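You operate a simulated robot arm through the tools that you are given. There is no shell and no other tool. Be economical: measure what you need, move in short steps, check, and stop when the job is done.

You are at the controls of a simulated robot arm. One attempt, no reset.

JOB
Put things in order on the top of the purple bench. At the end: the red padlock stands where the yellow fuse stood; the green fuse stands where the red padlock stood; the brown small wooden brush stands where the grey yellow-banded anvil block stood; the yellow fuse stands where the brown small wooden brush stood; the grey yellow-banded anvil block is in the shallow green tray; whatever was shut is shut again. Leave all else as you found it, and nothing knocked over.

It is judged by the outcome, as a careful person would: the job done as asked, and still so three seconds after it is handed in. It fails if anything else is knocked over, pushed out of place, dropped, spilled or broken.

ROBOT AND FRAMES
A 6-joint arm with a two-finger gripper, fixed in place. Base frame: the origin is at the foot of the arm, x ahead of it, y to its left, z up; the work surface is at about z = 0. Readings come in mm, rad, newtons and seconds.
With the tool pointing down near the work surface it reaches from about 180 to 480 mm from the base axis. Its first joint turns from -1.152 to 1.152 rad. Payload 1.76 kg.
The tool frame sits at the grasp point between the pads (the TCP): z along the fingers, y along the line on which they close. The tips reach 29 mm beyond it. The gripper opens to 82 mm. The gripper's body begins 58 mm behind the TCP.
Orientation is that of the tool frame in the base frame, as [roll, pitch, yaw] about the fixed x, y, z axes, in that order (R = Rz(yaw) Ry(pitch) Rx(roll)). With the fingers straight down and closing along the base's y, the tool's x points along the base's -x, its y along +y and its z along -z.

CONTROLS
- The arm moves only by the tool apply_moves. Its argument "moves" is a list of rows, each a list of 7 numbers: the shift along the tool's x, y, z in units of 50 mm (1.0 is 50 mm), then the turn, a rotation vector about the tool's x, y, z in units of 6 degrees (1.0 is 6 degrees), then the finger opening in mm, from 0 to 82. In form: [[tx, ty, tz, rx, ry, rz, gripper], ...]. A call has 1 to 12 rows; each row shifts and turns the commanded pose from where the row before left it, along the tool's axes as they then stand. A call with a number of a shift or a turn outside -1 to 1 is refused whole. Each row takes 0.2 s and may step no farther than 50 mm and 0.15 rad from the row before; otherwise, or with a gripper value out of range, the whole call is refused. A pose out of reach is approached as far as the arm can. The call stops where the force on the tool passes 40 N (or 10 N more than at its start, if that is more) or the arm is blocked; 0.2 s more then pass. Each finger halts on what it meets, pressing with about 34 N; the grip force reading is that of the motor and also rises with nothing between the fingers. The clock runs only during rows and for 0.2 s after the last one: add rows that do not move to give the fingers time. It gives the time, the measured TCP pose, the force on the tool (base axes), the opening and the grip force at its end, in the units of the frame above (readings bear some noise), with the torque about the TCP (base axes, N m) and any sound that the robot's microphone picked up, and new pictures: "show" is both (left out), scene, wrist or none.
- Cameras (640 x 400 px; columns grow to the right, rows downward): "scene" is fixed at [58.3, 341.6, 409]; the picture's right is [-0.72, -0.69, 0.00], its down [-0.49, 0.51, -0.71] and it looks along [0.49, -0.51, -0.71] (base axes); focal length 214 px, centre (320, 200). "wrist" rides on the gripper at [79, 4, -89] in the tool frame; the picture's right is [-0.05, 1.00, 0.00], its down [-0.71, -0.04, -0.71] and it looks along [-0.71, -0.04, 0.71] (tool axes); focal length 256 px, centre (320, 200). There is no depth. A picture from a camera that has moved, and an enlarged one, comes with that camera's place and axes in the base frame and with its lens.
- enlarge(camera, box): a new picture of the part [left, top, right, bottom] of that camera's present view, enlarged. The clock stands still meanwhile.
- sign_off(): hands the job in; it is judged then, once.

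Work in short steps. Places have to be worked out from the pictures, the camera data and where the tool is seen: move nearer, look again, correct. Check each grasp and each placing, and mend what went wrong. You have 120 turns and 200 pictures in all, those below and enlarged ones among them. Open the gripper and draw the arm clear of the work before you hand the job in, unless the task says otherwise; then end with one line.

The tools are called as a command line: name --pt "numbers of a row" for each row, then --argument value for the rest, lists and objects as JSON in quotes. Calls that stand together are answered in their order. apply_moves: Moves the arm, as the interface text tells. Its arguments: {"type":"object","properties":{"moves":{"type":"array","items":{"type":"array","items":{"type":"number"}}},"show":{"type":"string","enum":["both","scene","wrist","none"]}},"required":["moves"]} The other tools are called the same way: enlarge (camera, box) takes an enlarged picture of a part of a camera's view; sign_off () hands the job in.

At the start:

```text
time_s: 0.0
tool_pos: [296.5, -27.6, 317.9]
ee_rot: [-3.141, 0.004, 3.14]
force: [0.0, -0.3, 0.5]
wrist_torque: [0.0, -0.03, -0.02]
grip_width: 82.1
grip_force: 0.1
```

scene: 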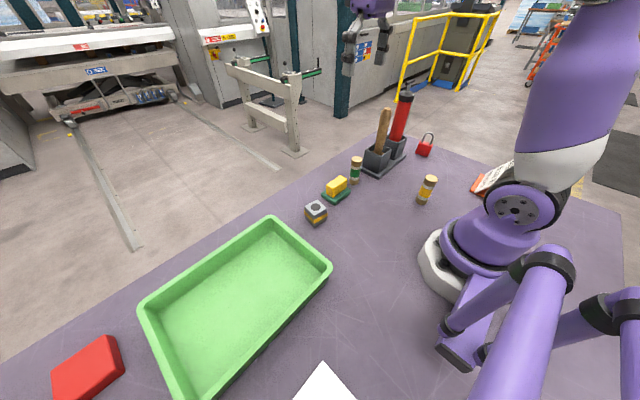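
wrist: 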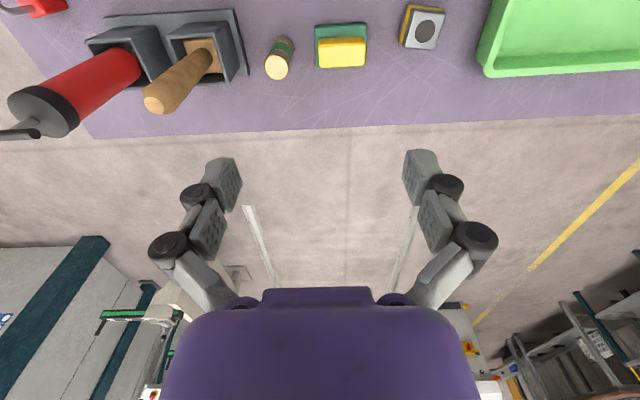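

I'll enlarge the scene view to identify the objects.

enlarge --camera "scene" --box '[290, 70, 530, 240]'

enlarge --camera "wrist" --box '[0, 0, 460, 150]'

```text
2.35 times, centred on (410, 155) of scene
camera zoom: at [58.3, 341.6, 409.0], right [-0.72, -0.69, 0.0], down [-0.49, 0.51, -0.71], along [0.49, -0.51, -0.71], focal length 505 px, centre (108, 306)
```

zoom: 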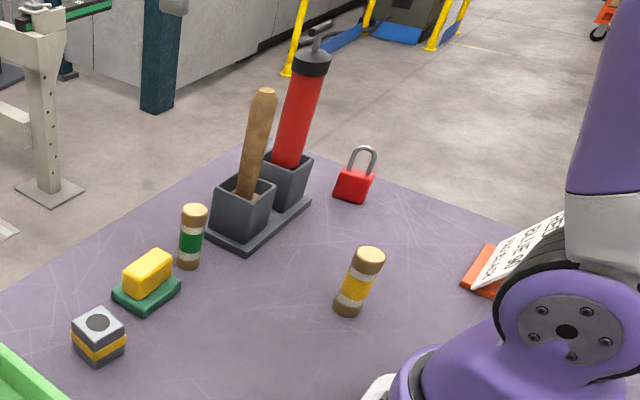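

```text
1.39 times, centred on (230, 75) of wrist
camera zoom: at [218.8, -21.7, 407.7], right [0.05, 1.0, 0.0], down [0.7, -0.04, 0.71], along [0.71, -0.04, -0.71], focal length 356 px, centre (445, 374)
```

zoom: 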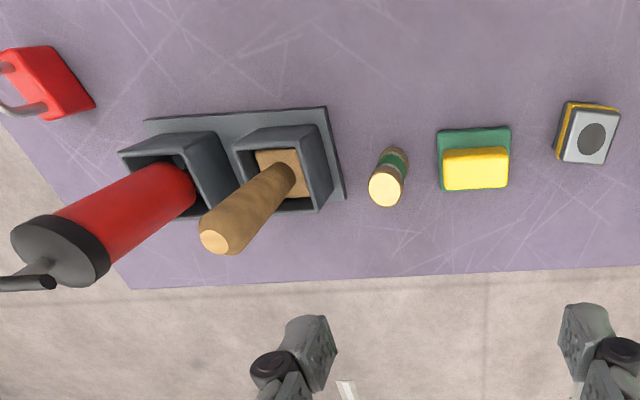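

The objects are identified: anvil at about (305,106), green fuse (322,-76), brush in a holder at (320,-183), yellow fuse (140,-132), padlock (245,-363). I'll move above the anvil block and look.

apply_moves --pt "-0.034 0.534 0.672 0 0 0 82" --pt "-0.034 0.534 0.672 0 0 0 82" --pt "-0.034 0.534 0.672 0 0 0 82" --pt "-0.034 0.534 0.672 0 0 0 82" --pt "-0.034 0.534 0.672 0 0 0 82"

```text
time_s: 1.2
tool_pos: [304.7, 104.3, 149.8]
ee_rot: [-3.14, 0.001, 3.141]
force: [0.2, 0.3, -1.1]
wrist_torque: [0.03, 0.01, 0.0]
grip_width: 82.1
grip_force: 0.1
camera wrist: at [225.7, 109.5, 240.2], right [0.05, 1.0, 0.0], down [0.7, -0.04, 0.71], along [0.71, -0.04, -0.71], focal length 256 px, centre (320, 200)
```

scene: 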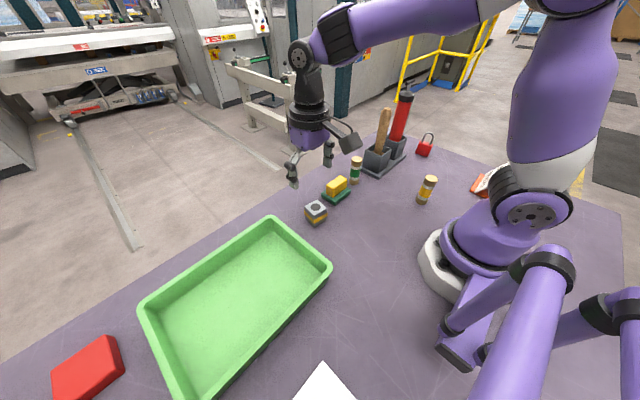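
wrist: 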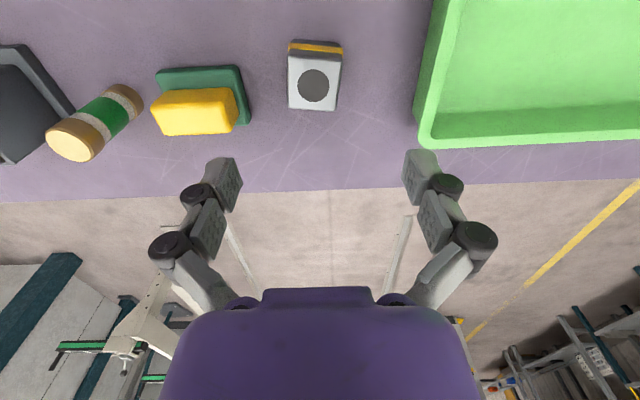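

The anvil is at about (302,101), a ~40 mm cube, and the sponge edge is at y≈37, so I'll use a 60 mm opening. I'm descending to z=36.

apply_moves --pt "0.02 -0.024 0.76 0 0 0 60" --pt "0.02 -0.024 0.76 0 0 0 60" --pt "0.02 -0.024 0.5 0 0 0 60"

```text
time_s: 2.0
tool_pos: [303.1, 103.1, 47.5]
ee_rot: [-3.139, 0.002, -3.141]
force: [0.1, -0.2, -0.3]
wrist_torque: [0.04, -0.01, -0.04]
grip_width: 59.8
grip_force: 0.2
camera wrist: at [223.9, 107.7, 138.0], right [0.05, 1.0, 0.0], down [0.7, -0.04, 0.71], along [0.71, -0.04, -0.71], focal length 256 px, centre (320, 200)
```

scene: 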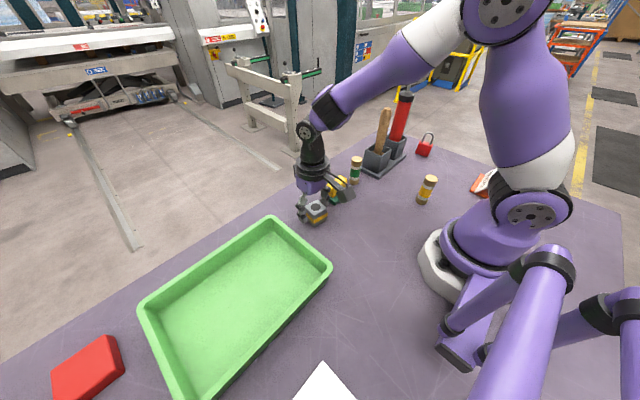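
wrist: 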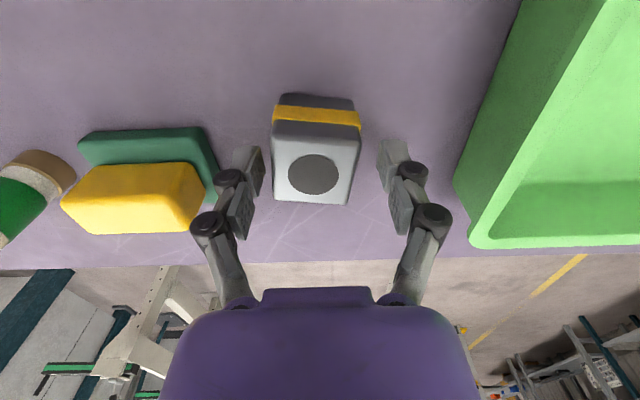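

The block centre is at about (301,100), roughly 45 mm tall. I'm shifting slightly, lowering to z=36 and closing.

apply_moves --pt "0.03 -0.05 0.22 0 0 0 60" --pt "0 0 0 0 0 0 60" --pt "0 0 0 0 0 0 20" --pt "0 0 0 0 0 0 20" --pt "0 0 0 0 0 0 20" --show "wrist"

```text
time_s: 3.2
tool_pos: [301.7, 99.4, 35.8]
ee_rot: [-3.139, 0.004, 3.14]
force: [1.2, -0.9, 8.8]
wrist_torque: [-0.04, -0.14, -0.12]
grip_width: 39.5
grip_force: 33.7
camera wrist: at [222.3, 105.4, 126.9], right [0.05, 1.0, 0.0], down [0.7, -0.04, 0.71], along [0.71, -0.04, -0.7], focal length 256 px, centre (320, 200)
```

wrist: 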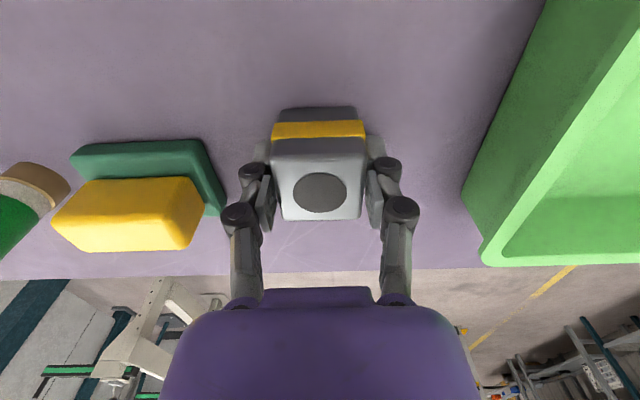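

Anvil gripped (39.5 mm); its spot is (300,100). I'm lifting and carrying it over the tray.

apply_moves --pt "0 0 -0.6 0 0 0 20" --pt "0 0 -0.9 0 0 0 20" --pt "0 0 -0.5 0 0 0 20" --pt "0.105 0.875 0 0 0 0 20" --pt "0.105 0.875 0 0 0 0 20" --pt "0.105 0.875 0 0 0 0 20" --pt "0.105 0.875 0 0 0 0 20" --pt "0 0 0 0 0 0 20"

```text
time_s: 5.0
tool_pos: [283.6, 277.1, 134.7]
ee_rot: [-3.139, 0.003, 3.139]
force: [-0.4, 0.0, -3.4]
wrist_torque: [-0.01, -0.01, 0.02]
grip_width: 39.4
grip_force: 34.3
camera wrist: at [205.1, 281.0, 225.3], right [0.05, 1.0, 0.0], down [0.7, -0.04, 0.71], along [0.71, -0.04, -0.71], focal length 256 px, centre (320, 200)
```

scene: 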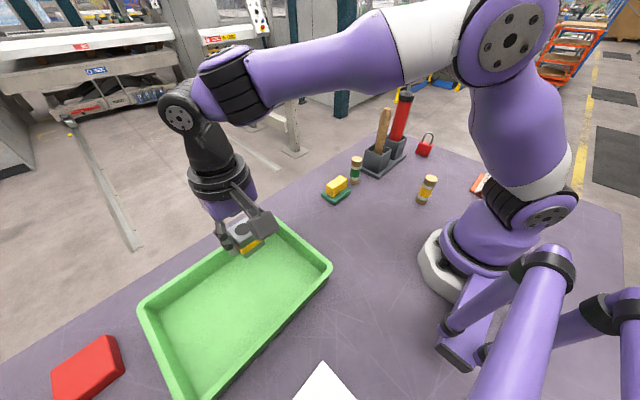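
wrist: 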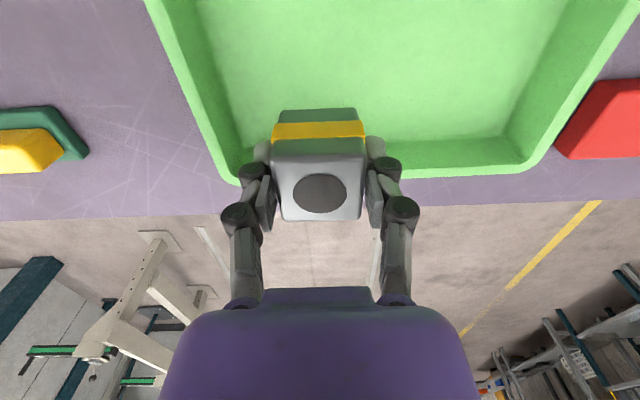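

The tray interior spans roughly x 190–348, y 195–430, so the block is well inside. I'm lowering it to the floor.

apply_moves --pt "0 0 0.8 0 0 0 20" --pt "0 0 0.8 0 0 0 20" --pt "0 0 0.15 0 0 0 20" --pt "0 0 0.06 0 0 0 20" --pt "0 0 0 0 0 0 20"

```text
time_s: 6.2
tool_pos: [282.0, 277.7, 46.5]
ee_rot: [-3.14, 0.001, -3.141]
force: [0.5, -0.1, -3.8]
wrist_torque: [0.03, 0.03, -0.02]
grip_width: 39.5
grip_force: 33.7
camera wrist: at [204.0, 281.9, 137.3], right [0.05, 1.0, 0.0], down [0.7, -0.04, 0.71], along [0.71, -0.04, -0.71], focal length 256 px, centre (320, 200)
```

scene: 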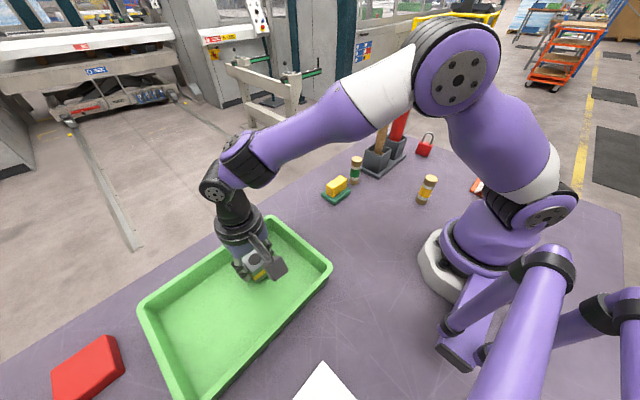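
wrist: 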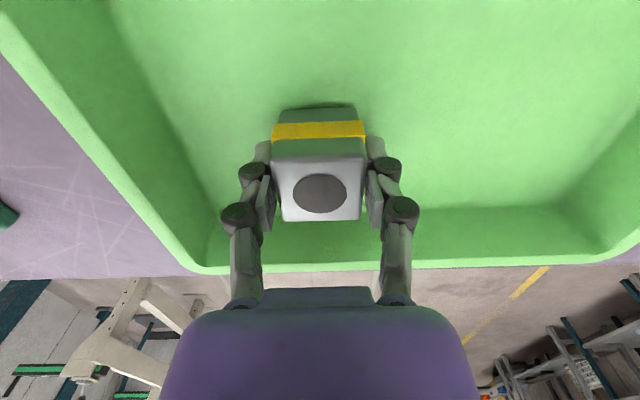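

Almost down, no contact yet; I'm lowering in 2 mm steps.

apply_moves --pt "0 0 0.05 0 0 0 20" --pt "0 0 0.04 0 0 0 20" --pt "0 0 0.04 0 0 0 20" --pt "0 0 0 0 0 0 20" --show "wrist"

```text
time_s: 7.2
tool_pos: [282.0, 275.9, 40.6]
ee_rot: [-3.141, 0.001, 3.14]
force: [-3.7, -3.0, 11.1]
wrist_torque: [-0.09, -0.03, -0.06]
grip_width: 39.5
grip_force: 34.1
camera wrist: at [203.0, 281.2, 130.9], right [0.05, 1.0, 0.0], down [0.7, -0.04, 0.71], along [0.71, -0.04, -0.71], focal length 256 px, centre (320, 200)
```

wrist: 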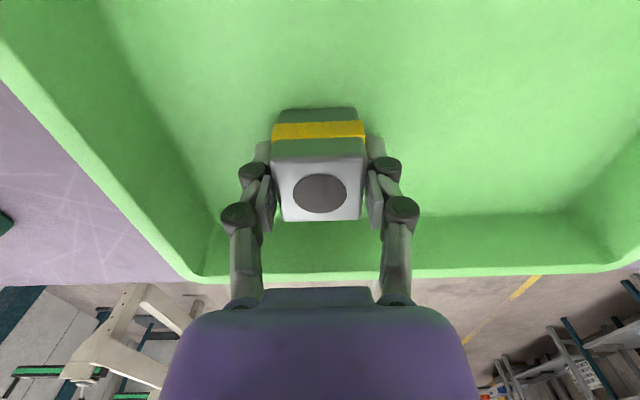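

Contact at the tray floor. I'm releasing, lifting, and travelling to view the rack.

apply_moves --pt "0 0 0 0 0 0 62" --pt "0 0 0 0 0 0 62" --pt "0 0 -0.9 0 0 0 62" --pt "0 0 -0.95 0 0 0 62" --pt "0 0 -0.95 0 0 0 62" --pt "0 0 -0.95 0 0 0 62" --pt "0 -0.9 0 0 0 0 62" --pt "0 -0.9 0 0 0 0 62" --pt "0 -0.9 0 0 0 0 62" --pt "0 -0.9 0 0 0 0 62" --show "scene"

apply_moves --pt "0.15 -0.9 -0.2 0 0 0 62" --pt "0.15 -0.9 -0.2 0 0 0 62" --pt "0.15 -0.9 -0.2 0 0 0 62" --pt "0.15 -0.9 -0.2 0 0 0 62" --pt "0 0 0 0 0 0 62" --show "wrist"

```text
time_s: 9.4
tool_pos: [289.0, 98.0, 249.0]
ee_rot: [-3.139, 0.0, -3.141]
force: [0.3, 0.2, -0.1]
wrist_torque: [-0.01, 0.01, 0.01]
grip_width: 62.4
grip_force: 0.1
out of reach, approached as far as the arm can: row 9, 10
```

scene: 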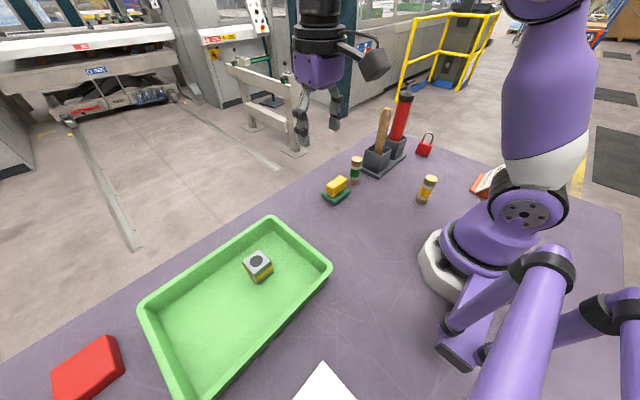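

```text
time_s: 10.6
tool_pos: [259.6, -86.5, 289.4]
ee_rot: [-3.139, 0.002, 3.14]
force: [-0.3, 0.8, -0.5]
wrist_torque: [-0.01, 0.0, 0.0]
grip_width: 62.1
grip_force: 0.0
camera wrist: at [181.3, -81.0, 380.1], right [0.06, 1.0, 0.0], down [0.7, -0.04, 0.71], along [0.71, -0.04, -0.71], focal length 256 px, centre (320, 200)
```

wrist: 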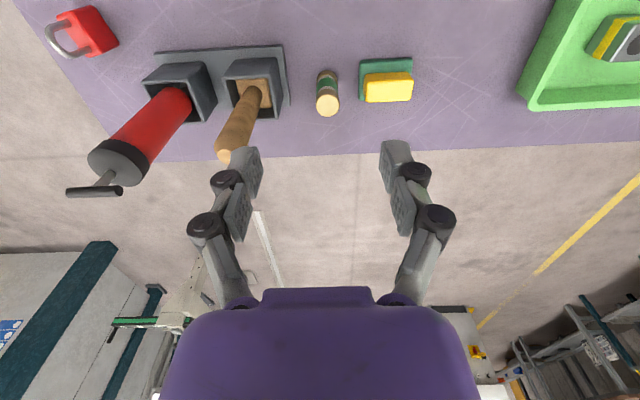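

Anvil rests in the tray. I'll enlarge the rack for measuring.

enlarge --camera "wrist" --box '[30, 0, 350, 200]'

enlarge --camera "scene" --box '[330, 80, 450, 210]'

```text
2.00 times, centred on (190, 100) of wrist
camera zoom: at [181.3, -81.0, 380.1], right [0.06, 1.0, 0.0], down [0.7, -0.04, 0.71], along [0.71, -0.04, -0.71], focal length 512 px, centre (580, 400)
```

zoom: 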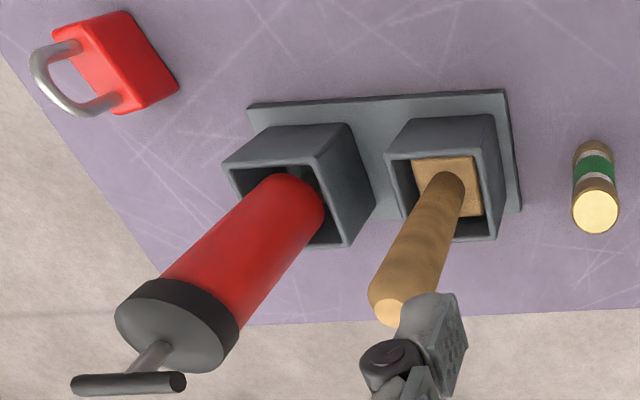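

```text
3.08 times, centred on (390, 145) of scene
camera zoom: at [58.3, 341.6, 409.0], right [-0.72, -0.69, 0.0], down [-0.49, 0.51, -0.71], along [0.49, -0.51, -0.71], focal length 660 px, centre (105, 369)
```

zoom: 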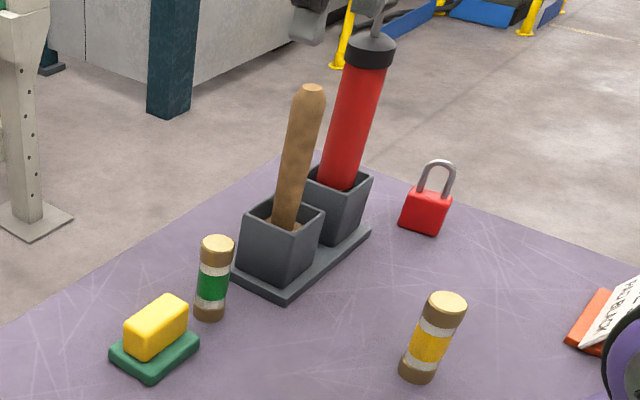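

The brush handle stands vertically at about (316,-176), top z≈180, in a bin spanning x 287–343, y -202 to -145, rim z≈62. I'm moving above it with tips still clear of the handle.

apply_moves --pt "-0.373 -0.6 0.36 0 0 0 60" --pt "-0.373 -0.6 0.36 0 0 0 60" --pt "-0.373 -0.6 0.36 0 0 0 60" --pt "0 0 0 0 0 0 60"

```text
time_s: 11.6
tool_pos: [316.8, -172.8, 231.8]
ee_rot: [-3.14, 0.002, -3.141]
force: [-0.3, -0.2, -0.2]
wrist_torque: [0.0, -0.01, 0.0]
grip_width: 60.1
grip_force: 0.0
camera wrist: at [238.1, -168.3, 323.0], right [0.05, 1.0, 0.0], down [0.7, -0.04, 0.71], along [0.71, -0.04, -0.71], focal length 256 px, centre (320, 200)
```

scene: 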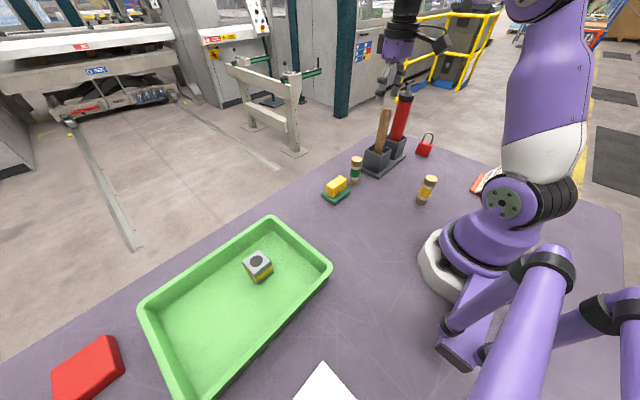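
wrist: 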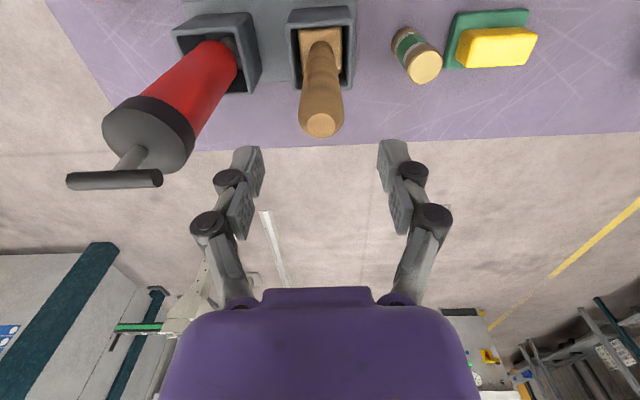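

The handle is about (312,-171). I'm descending part way with a small x correction and looking again.

apply_moves --pt "0.08 0.02 0.5 0 0 0 60" --pt "0 0 0.5 0 0 0 60" --pt "0 0 0 0 0 0 60" --show "wrist"

```text
time_s: 12.4
tool_pos: [312.4, -170.0, 183.0]
ee_rot: [-3.139, 0.001, 3.14]
force: [-0.4, 0.9, -0.4]
wrist_torque: [-0.01, 0.01, -0.01]
grip_width: 59.7
grip_force: 0.0
camera wrist: at [233.7, -165.9, 274.1], right [0.05, 1.0, 0.0], down [0.71, -0.04, 0.71], along [0.71, -0.04, -0.71], focal length 256 px, centre (320, 200)
```

wrist: 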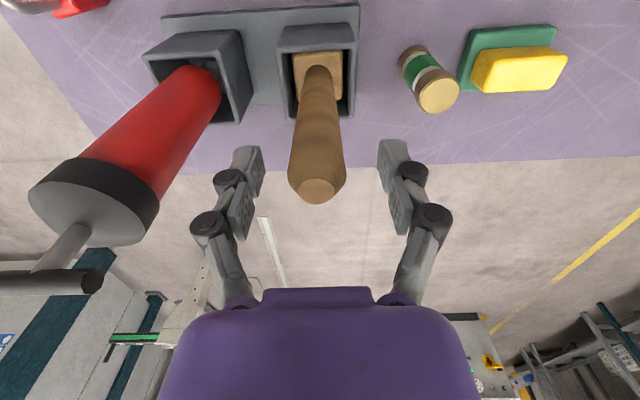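

The top is at about (311,-172,190). I'm descending to z≈145 and closing.

apply_moves --pt "0.02 -0.04 0.5 0 0 0 60" --pt "0 0 0.24 0 0 0 60" --pt "0 0 0 0 0 0 60" --pt "0 0 0 0 0 0 10" --pt "0 0 0 0 0 0 10" --pt "0 0 0 0 0 0 10"

```text
time_s: 13.8
tool_pos: [312.3, -173.2, 147.8]
ee_rot: [-3.139, 0.004, 3.141]
force: [0.8, 1.0, 13.4]
wrist_torque: [0.09, -0.19, -0.01]
grip_width: 24.7
grip_force: 33.8
camera wrist: at [231.8, -167.5, 237.1], right [0.05, 1.0, 0.0], down [0.7, -0.04, 0.71], along [0.71, -0.04, -0.7], focal length 256 px, centre (320, 200)
```

scene: 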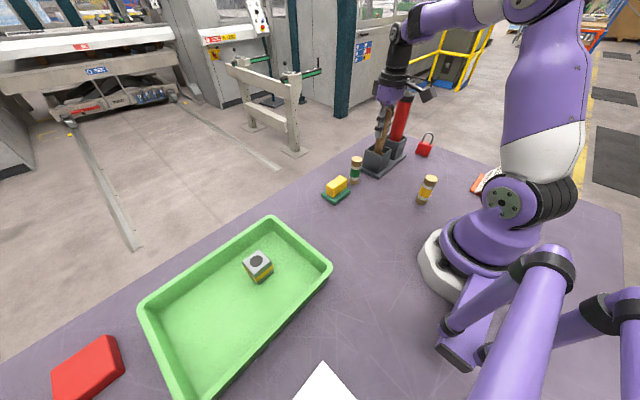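
wrist: 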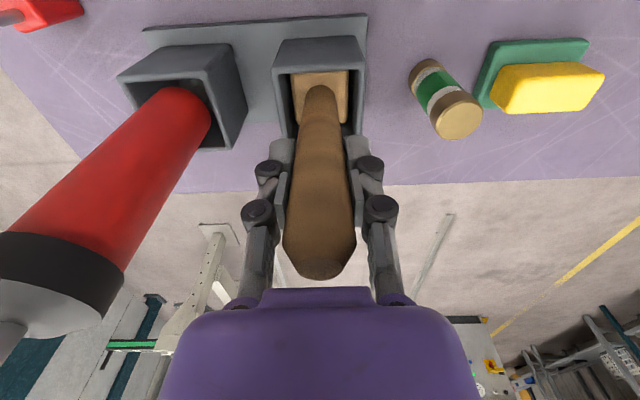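

Handle held (24.7 mm). I'm lifting straight up.

apply_moves --pt "0 0 -0.3 0 0 0 10" --pt "0 0 -0.6 0 0 0 10" --pt "0 0 -0.6 0 0 0 10" --pt "0 0 -0.5 0 0 0 10" --pt "0 0 0 0 0 0 10"

```text
time_s: 15.0
tool_pos: [311.4, -171.4, 244.8]
ee_rot: [-3.14, 0.002, -3.141]
force: [-0.2, -0.1, -2.0]
wrist_torque: [0.0, -0.01, 0.01]
grip_width: 25.2
grip_force: 34.2
camera wrist: at [233.1, -166.5, 336.2], right [0.05, 1.0, 0.0], down [0.7, -0.04, 0.71], along [0.71, -0.04, -0.71], focal length 256 px, centre (320, 200)
```

scene: 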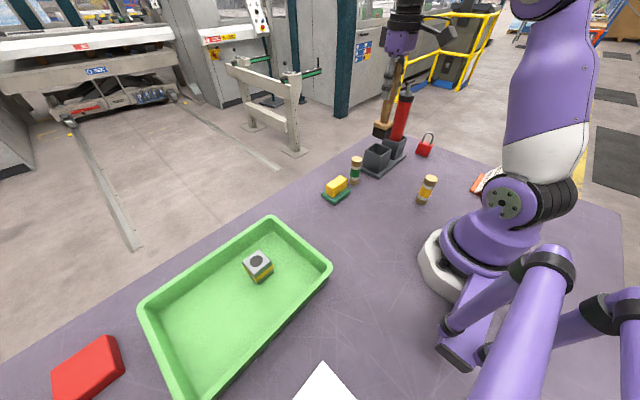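
wrist: 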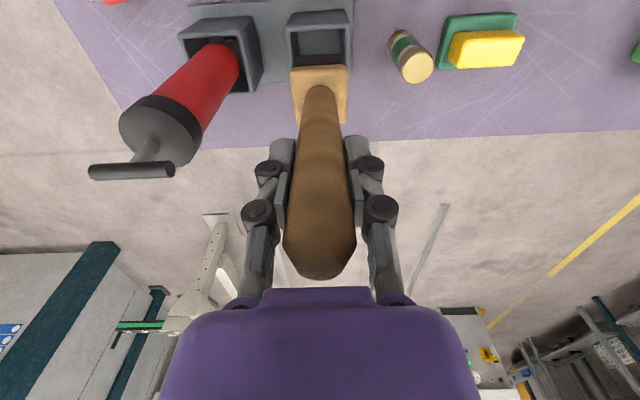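

Brush is out, with its bottom at about z=105, above the fuse. I'm carrying it to the anvil spot at (300,100).

apply_moves --pt "0.037 0.9 0 0 0 0 10" --pt "0.037 0.9 0 0 0 0 10" --pt "0.037 0.9 0 0 0 0 10" --pt "0.037 0.9 0 0 0 0 10" --pt "0.037 0.9 0 0 0 0 10" --pt "0.037 0.93 0 0 0 0 10" --pt "0 0 0 0 0 0 10"

```text
time_s: 16.6
tool_pos: [299.8, 100.3, 246.6]
ee_rot: [-3.14, 0.001, 3.139]
force: [0.3, 0.3, -1.1]
wrist_torque: [-0.01, 0.0, 0.0]
grip_width: 25.1
grip_force: 34.0
camera wrist: at [220.9, 105.2, 336.9], right [0.05, 1.0, 0.0], down [0.7, -0.04, 0.71], along [0.71, -0.04, -0.71], focal length 256 px, centre (320, 200)
```

scene: 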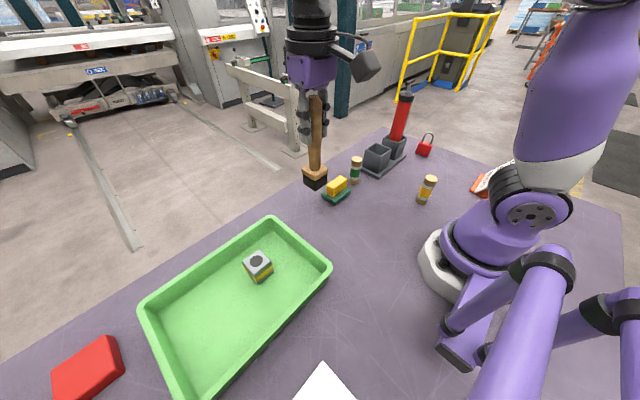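
wrist: 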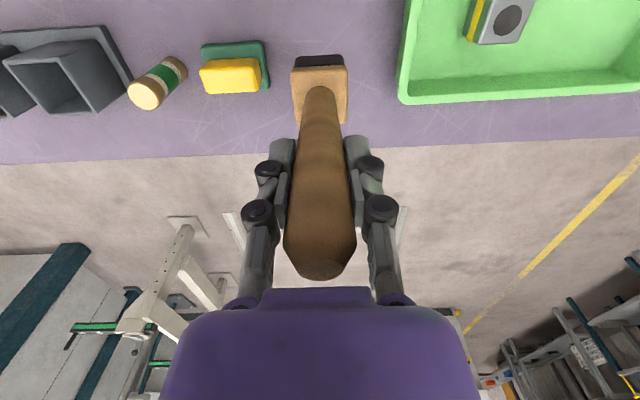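

Positioned; lowering to just above the table then in small steps.

apply_moves --pt "0 0 0.8 0 0 0 10" --pt "0 0 0.8 0 0 0 10" --pt "0 0 0.36 0 0 0 10" --pt "0 0 0 0 0 0 10"

```text
time_s: 17.6
tool_pos: [298.8, 101.4, 146.2]
ee_rot: [3.141, 0.002, -3.141]
force: [-0.5, 0.7, -0.9]
wrist_torque: [-0.01, -0.02, -0.03]
grip_width: 24.9
grip_force: 34.2
camera wrist: at [220.9, 105.7, 236.7], right [0.05, 1.0, 0.0], down [0.7, -0.04, 0.71], along [0.71, -0.04, -0.71], focal length 256 px, centre (320, 200)
```

scene: 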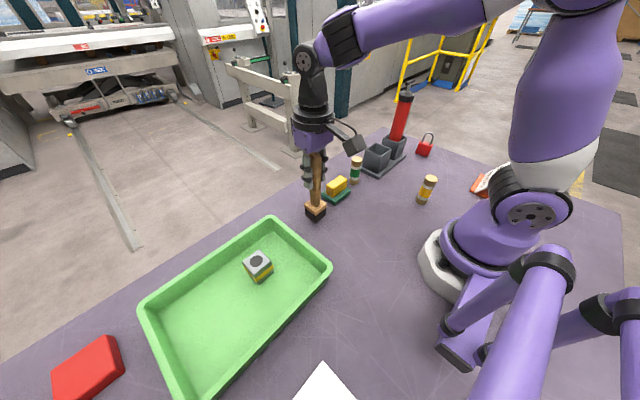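
wrist: 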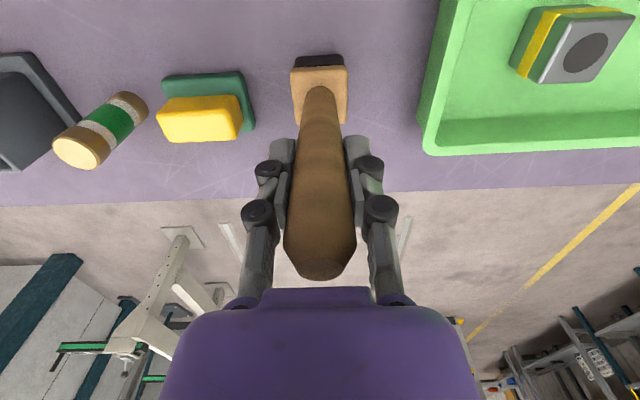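

apply_moves --pt "0 0 0.04 0 0 0 10" --pt "0 0 0.04 0 0 0 10" --pt "0 0 0.04 0 0 0 10" --pt "0 0 0 0 0 0 10" --show "none"

```text
time_s: 18.6
tool_pos: [299.0, 100.4, 141.3]
ee_rot: [-3.14, 0.001, -3.142]
force: [0.0, 0.2, -0.7]
wrist_torque: [-0.04, -0.01, 0.02]
grip_width: 24.8
grip_force: 34.5
```

No contact yet; stepping down further.

apply_moves --pt "0 0 0.03 0 0 0 10" --pt "0 0 0.03 0 0 0 10" --pt "0 0 0 0 0 0 10" --show "none"

```text
time_s: 19.4
tool_pos: [300.3, 100.6, 138.8]
ee_rot: [-3.14, 0.001, 3.141]
force: [-1.0, -1.0, -0.5]
wrist_torque: [0.02, 0.0, 0.0]
grip_width: 24.8
grip_force: 34.4
```

apply_moves --pt "0 0 0.03 0 0 0 10" --pt "0 0 0.03 0 0 0 10" --pt "0 0 0 0 0 0 10" --show "none"

enlarge --camera "scene" --box '[270, 140, 390, 240]'

```text
time_s: 20.2
tool_pos: [301.5, 100.5, 135.5]
ee_rot: [-3.14, 0.002, 3.141]
force: [-0.1, 0.2, -1.4]
wrist_torque: [0.0, -0.01, 0.02]
grip_width: 24.8
grip_force: 33.8
```

```text
4.00 times, centred on (330, 190) of scene
camera zoom: at [58.3, 341.6, 409.0], right [-0.72, -0.69, 0.0], down [-0.49, 0.51, -0.71], along [0.49, -0.51, -0.71], focal length 858 px, centre (280, 240)
```

zoom: 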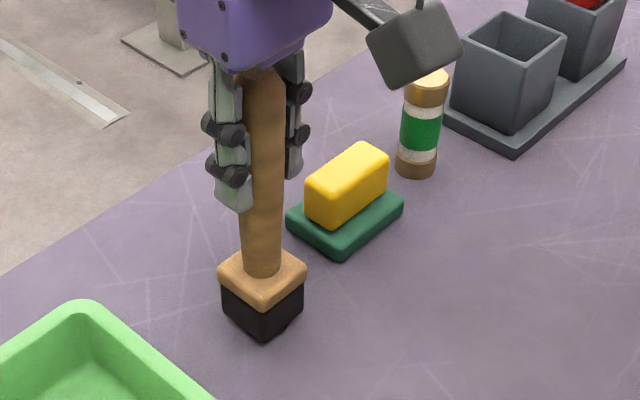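

It looks within a millimetre or two of the surface; continuing down gently.

apply_moves --pt "0 0 0.03 0 0 0 10" --pt "0 0 0.03 0 0 0 10" --pt "0 0 0 0 0 0 10" --show "none"

```text
time_s: 21.0
tool_pos: [301.0, 101.1, 135.4]
ee_rot: [-3.139, 0.002, 3.141]
force: [-0.3, -0.6, -0.1]
wrist_torque: [0.03, -0.03, -0.04]
grip_width: 24.6
grip_force: 34.5
```

apply_moves --pt "0 0 0.03 0 0 0 10" --pt "0 0 0.03 0 0 0 10" --pt "0 0 0 0 0 0 10" --show "none"

```text
time_s: 21.8
tool_pos: [301.6, 100.8, 130.8]
ee_rot: [-3.14, 0.001, 3.141]
force: [-4.8, -0.3, 14.2]
wrist_torque: [0.02, 0.39, 0.04]
grip_width: 24.6
grip_force: 33.9
```

Contact. I'm backing off a hair and releasing, then checking it stands.

apply_moves --pt "0 0 -0.02 0 0 0 24" --pt "0 0 0 0 0 0 32" --pt "0 0 0 0 0 0 45" --pt "0 0 0 0 0 0 60" --pt "0 0 0 0 0 0 60"

enlarge --camera "scene" --box '[270, 140, 390, 240]'

```text
time_s: 23.0
tool_pos: [300.7, 101.5, 131.2]
ee_rot: [-3.14, 0.002, 3.141]
force: [0.2, -0.2, -0.1]
wrist_torque: [0.04, -0.01, -0.02]
grip_width: 59.6
grip_force: 0.1
camera wrist: at [222.0, 106.2, 222.2], right [0.05, 1.0, 0.0], down [0.7, -0.04, 0.71], along [0.71, -0.04, -0.71], focal length 256 px, centre (320, 200)
```

scene: 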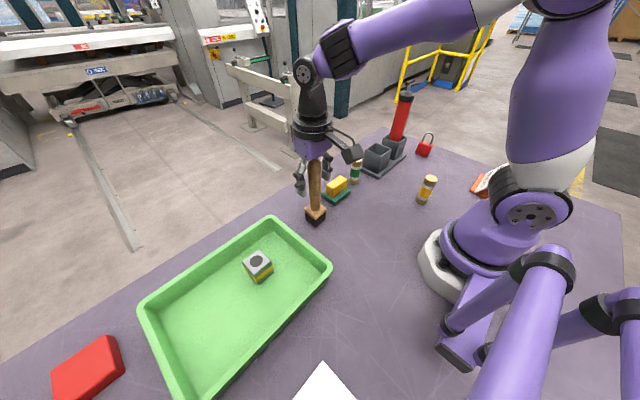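
wrist: 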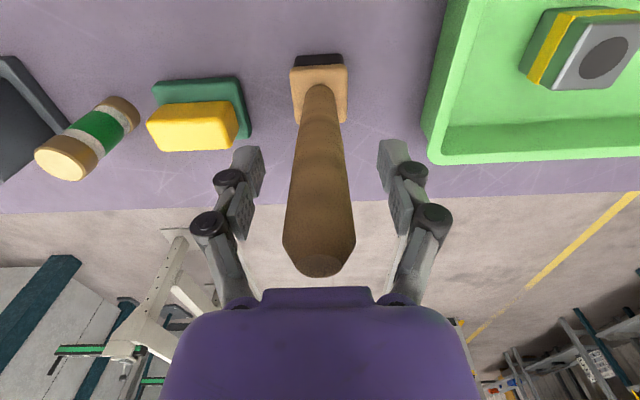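

```text
4.00 times, centred on (330, 190) of scene
camera zoom: at [58.3, 341.6, 409.0], right [-0.72, -0.69, 0.0], down [-0.49, 0.51, -0.71], along [0.49, -0.51, -0.71], focal length 858 px, centre (280, 240)
```

zoom: 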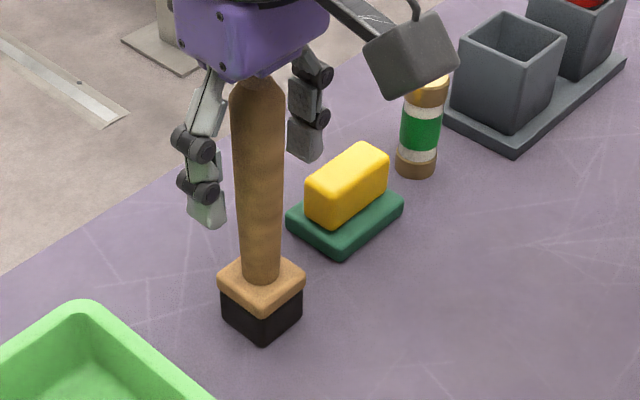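

Brush stands alone. I'm lifting clear and moving to view the yellow fuse.

apply_moves --pt "0 0 -1 0 0 0 60" --pt "0 0 -1 0 0 0 60" --pt "0.37 -0.7 0 0 0 0 60" --pt "0.37 -0.7 0.1 0 0 0 60" --pt "0.37 -0.7 0.1 0 0 0 60" --pt "0.37 -0.7 0.1 0 0 0 60" --pt "0.37 -0.7 0.1 0 0 0 60" --pt "0.37 -0.7 0.1 0 0 0 60" --pt "0 0 0 0 0 0 60"

```text
time_s: 25.0
tool_pos: [189.3, -111.1, 209.3]
ee_rot: [-3.14, 0.001, -3.141]
force: [-1.2, -0.1, -0.5]
wrist_torque: [0.03, 0.01, -0.01]
grip_width: 60.2
grip_force: 0.1
camera wrist: at [110.9, -107.1, 299.2], right [0.05, 1.0, 0.0], down [0.7, -0.04, 0.71], along [0.71, -0.04, -0.71], focal length 256 px, centre (320, 200)
```

scene: 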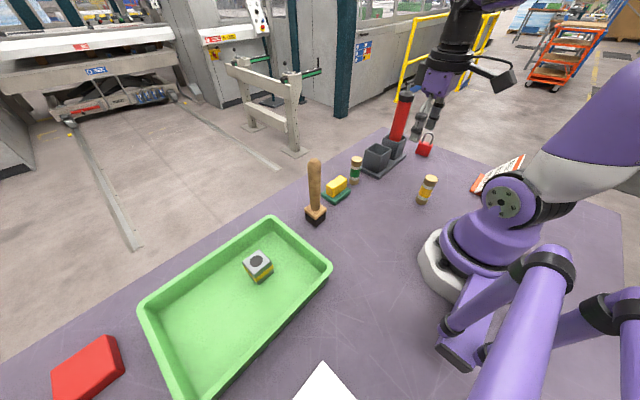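
wrist: 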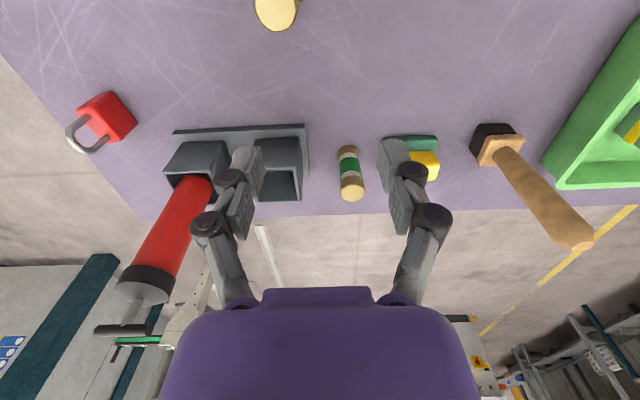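

The yellow fuse top is near (145,-140). I'm moving above it at z≈160.

apply_moves --pt "0.44 -0.28 0.45 0 0 0 60" --pt "0.44 -0.28 0.45 0 0 0 60" --pt "0 0 0 0 0 0 60"

```text
time_s: 25.8
tool_pos: [146.3, -135.1, 163.9]
ee_rot: [-3.139, 0.004, -3.141]
force: [-0.4, 0.2, 0.6]
wrist_torque: [-0.01, 0.01, 0.03]
grip_width: 60.1
grip_force: 0.1
camera wrist: at [67.2, -131.2, 252.5], right [0.05, 1.0, 0.0], down [0.7, -0.04, 0.71], along [0.71, -0.04, -0.71], focal length 256 px, centre (320, 200)
```

scene: 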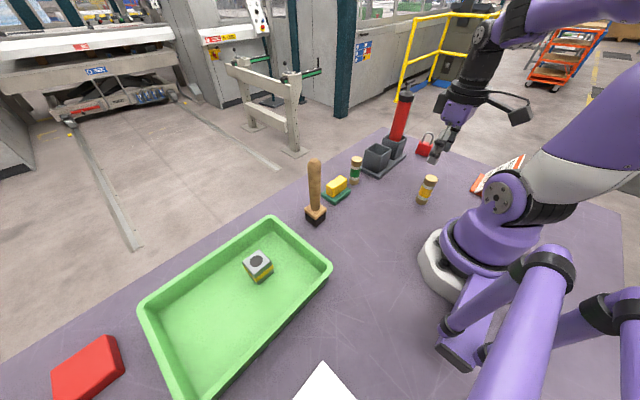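
wrist: 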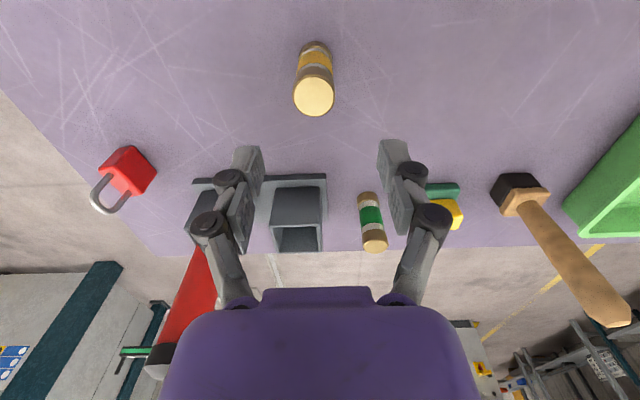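

The fuse is centred at about (141,-138.5), ~80 mm tall. To later fit the bin I'll grip only its top 24 mm: TCP z≈85.

apply_moves --pt "0.1 -0.07 0.5 0 0 0 60" --pt "0 0 0.5 0 0 0 60" --pt "0 0 0.3 0 0 0 60" --pt "0 0 0 0 0 0 60"

```text
time_s: 26.8
tool_pos: [141.3, -138.9, 96.3]
ee_rot: [-3.139, 0.001, 3.141]
force: [0.4, -0.3, 0.2]
wrist_torque: [0.01, 0.02, -0.02]
grip_width: 60.1
grip_force: 0.0
camera wrist: at [62.7, -135.4, 186.8], right [0.05, 1.0, 0.0], down [0.7, -0.04, 0.71], along [0.71, -0.04, -0.71], focal length 256 px, centre (320, 200)
```

scene: 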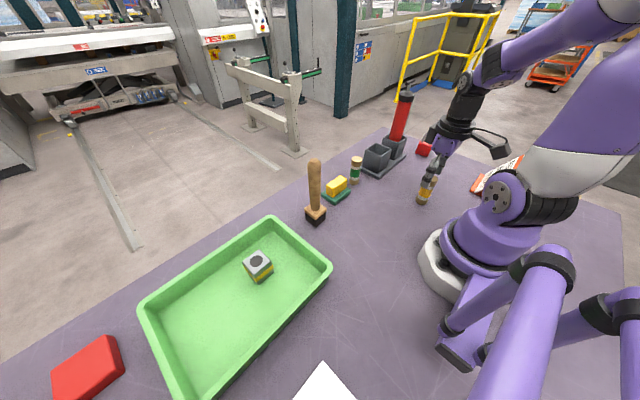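
wrist: 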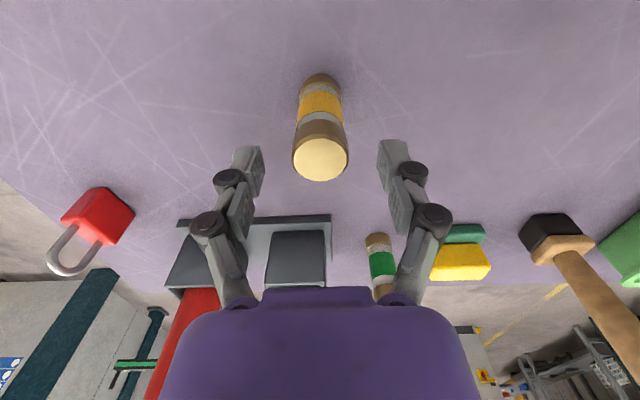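

Aligned. I'm lowering 11 mm and closing.

apply_moves --pt "0 -0.03 0.23 0 0 0 60" --pt "0 0 0 0 0 0 60" --pt "0 0 0 0 0 0 36" --pt "0 0 0 0 0 0 15" --pt "0 0 0 0 0 0 15" --show "wrist"

```text
time_s: 28.0
tool_pos: [141.6, -141.6, 85.3]
ee_rot: [-3.14, 0.002, 3.141]
force: [0.4, 1.1, 0.4]
wrist_torque: [0.01, -0.04, 0.05]
grip_width: 28.4
grip_force: 33.8
camera wrist: at [62.7, -137.1, 175.7], right [0.05, 1.0, 0.0], down [0.7, -0.04, 0.71], along [0.71, -0.04, -0.71], focal length 256 px, centre (320, 200)
```

wrist: 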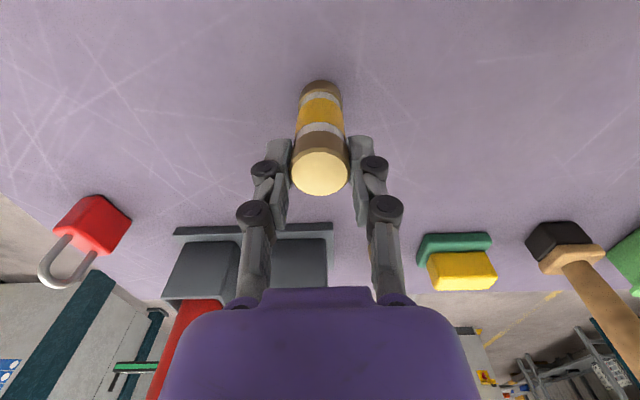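

Held (28.4 mm); the yellow fuse spot is (141,-140). I'm lifting and moving over the empty bin.

apply_moves --pt "0 0 -0.4 0 0 0 15" --pt "0 0 -0.9 0 0 0 15" --pt "0 0 -0.9 0 0 0 15" --pt "-0.8 -0.06 0 0 0 0 15" --pt "-0.8 -0.06 0 0 0 0 15" --pt "-0.8 -0.06 0 0 0 0 15" --pt "0 0 0 0 0 0 15"

```text
time_s: 29.6
tool_pos: [261.5, -149.9, 195.1]
ee_rot: [-3.141, 0.002, -3.141]
force: [0.0, -0.1, -0.7]
wrist_torque: [-0.01, 0.02, 0.04]
grip_width: 28.8
grip_force: 33.5
camera wrist: at [182.9, -145.4, 284.9], right [0.05, 1.0, 0.0], down [0.71, -0.04, 0.71], along [0.71, -0.04, -0.71], focal length 256 px, centre (320, 200)
```

scene: 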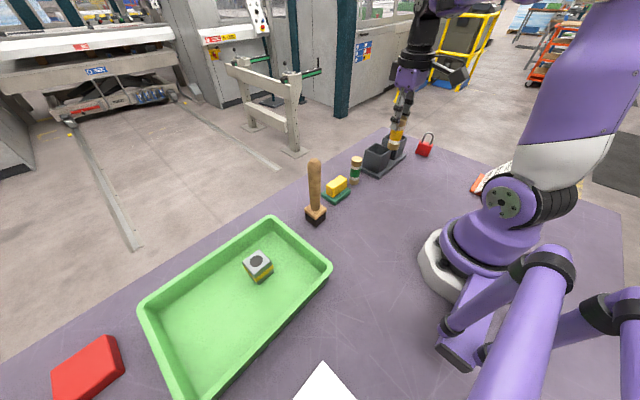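
wrist: 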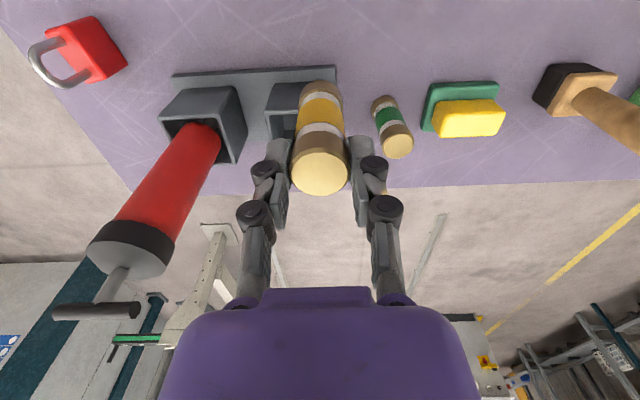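

Continuing to the bin centre at (314,-172).

apply_moves --pt "-0.525 -0.22 0 0 0 0 15" --pt "-0.525 -0.22 0 0 0 0 15" --pt "0 0 0 0 0 0 15"

enlarge --camera "scene" --box '[340, 70, 440, 190]'

enlarge --camera "wrist" --box '[200, 0, 440, 200]'

```text
time_s: 30.4
tool_pos: [312.0, -173.0, 194.4]
ee_rot: [-3.141, 0.001, -3.142]
force: [-0.4, 0.2, -0.8]
wrist_torque: [-0.01, 0.02, 0.01]
grip_width: 28.2
grip_force: 34.2
camera wrist: at [233.9, -167.4, 284.7], right [0.05, 1.0, 0.0], down [0.7, -0.04, 0.71], along [0.71, -0.04, -0.71], focal length 256 px, centre (320, 200)
```

scene: 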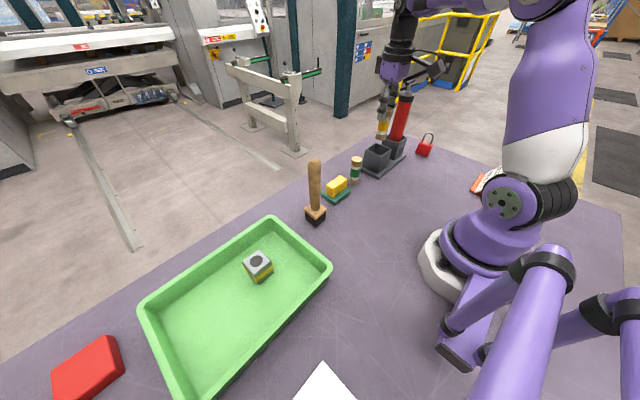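
wrist: 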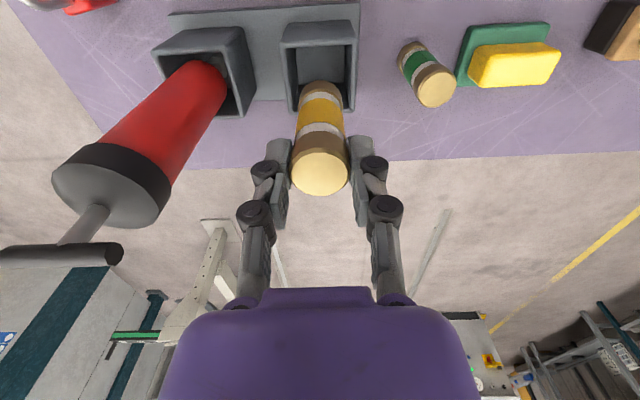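

```text
3.33 times, centred on (390, 130) of scene
camera zoom: at [58.3, 341.6, 409.0], right [-0.72, -0.69, 0.0], down [-0.49, 0.51, -0.71], along [0.49, -0.51, -0.71], focal length 715 px, centre (87, 433)
```

zoom: 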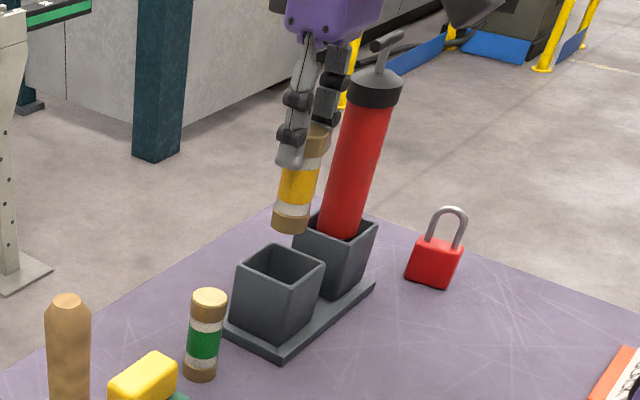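

```text
2.00 times, centred on (320, 100) of wrist
camera zoom: at [233.9, -167.4, 284.7], right [0.05, 1.0, 0.0], down [0.7, -0.04, 0.71], along [0.71, -0.04, -0.71], focal length 512 px, centre (320, 400)
```

zoom: 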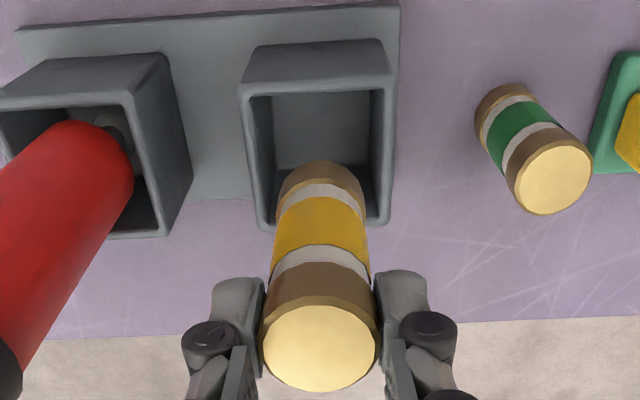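

Bin centre works out to (316,-172), floor z≈7–12. I'm shifting 3 mm in x and descending to z≈110.

apply_moves --pt "-0.07 0.01 0.6 0 0 0 15" --pt "0 0 0.6 0 0 0 15" --pt "0 0 0.5 0 0 0 15" --pt "0 0 0 0 0 0 15"

enlarge --camera "scene" --box '[340, 70, 440, 190]'

```text
time_s: 31.4
tool_pos: [316.9, -169.0, 108.2]
ee_rot: [-3.14, 0.001, -3.139]
force: [-0.3, 0.1, -0.2]
wrist_torque: [-0.04, -0.01, 0.03]
grip_width: 28.3
grip_force: 33.5
camera wrist: at [238.0, -163.8, 198.9], right [0.05, 1.0, 0.0], down [0.7, -0.04, 0.71], along [0.71, -0.04, -0.71], focal length 256 px, centre (320, 200)
```

scene: 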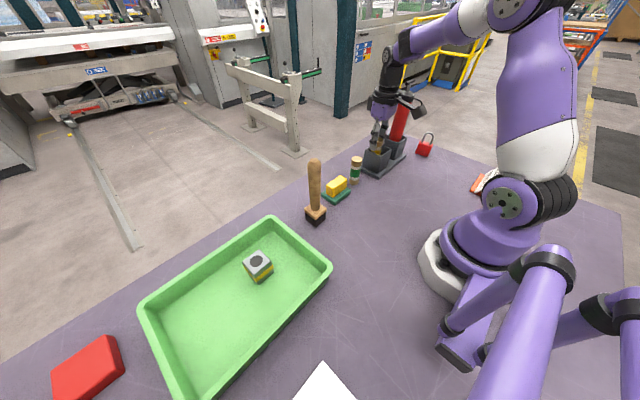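
wrist: 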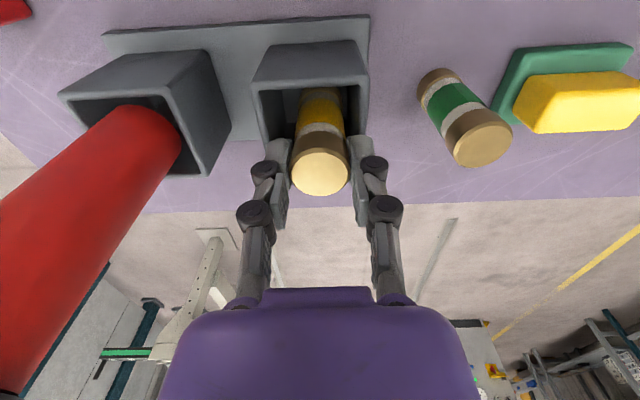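

```text
3.33 times, centred on (390, 130) of scene
camera zoom: at [58.3, 341.6, 409.0], right [-0.72, -0.69, 0.0], down [-0.49, 0.51, -0.71], along [0.49, -0.51, -0.71], focal length 715 px, centre (87, 433)
```

zoom: 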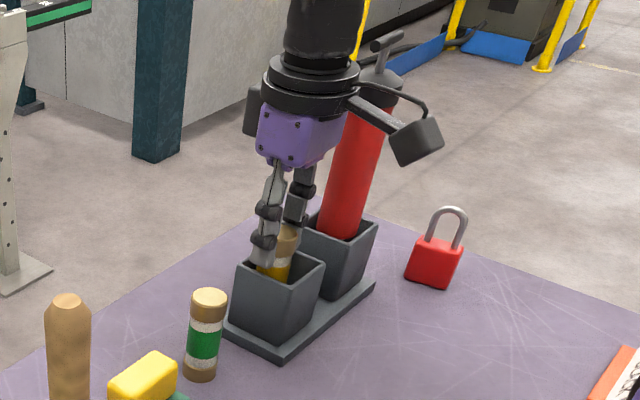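

The fuse is in the bin, about 2 mm off to +y; I'm correcting and lowering in small steps.

apply_moves --pt "0 -0.05 0 0 0 0 15" --pt "0 0 0.12 0 0 0 15" --pt "0 0 0.06 0 0 0 15" --pt "0 0 0 0 0 0 15" --show "wrist"

```text
time_s: 32.4
tool_pos: [316.3, -174.2, 101.2]
ee_rot: [-3.141, 0.002, 3.138]
force: [-4.9, 2.7, 15.5]
wrist_torque: [-0.24, 0.16, -0.13]
grip_width: 28.1
grip_force: 33.2
camera wrist: at [237.6, -168.8, 192.3], right [0.05, 1.0, 0.0], down [0.7, -0.04, 0.71], along [0.71, -0.04, -0.71], focal length 256 px, centre (320, 200)
```

wrist: 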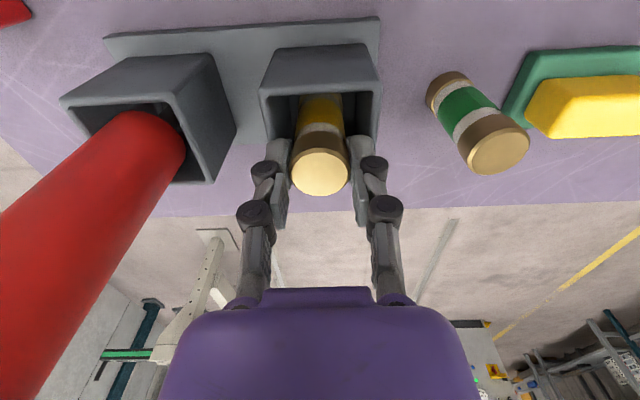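

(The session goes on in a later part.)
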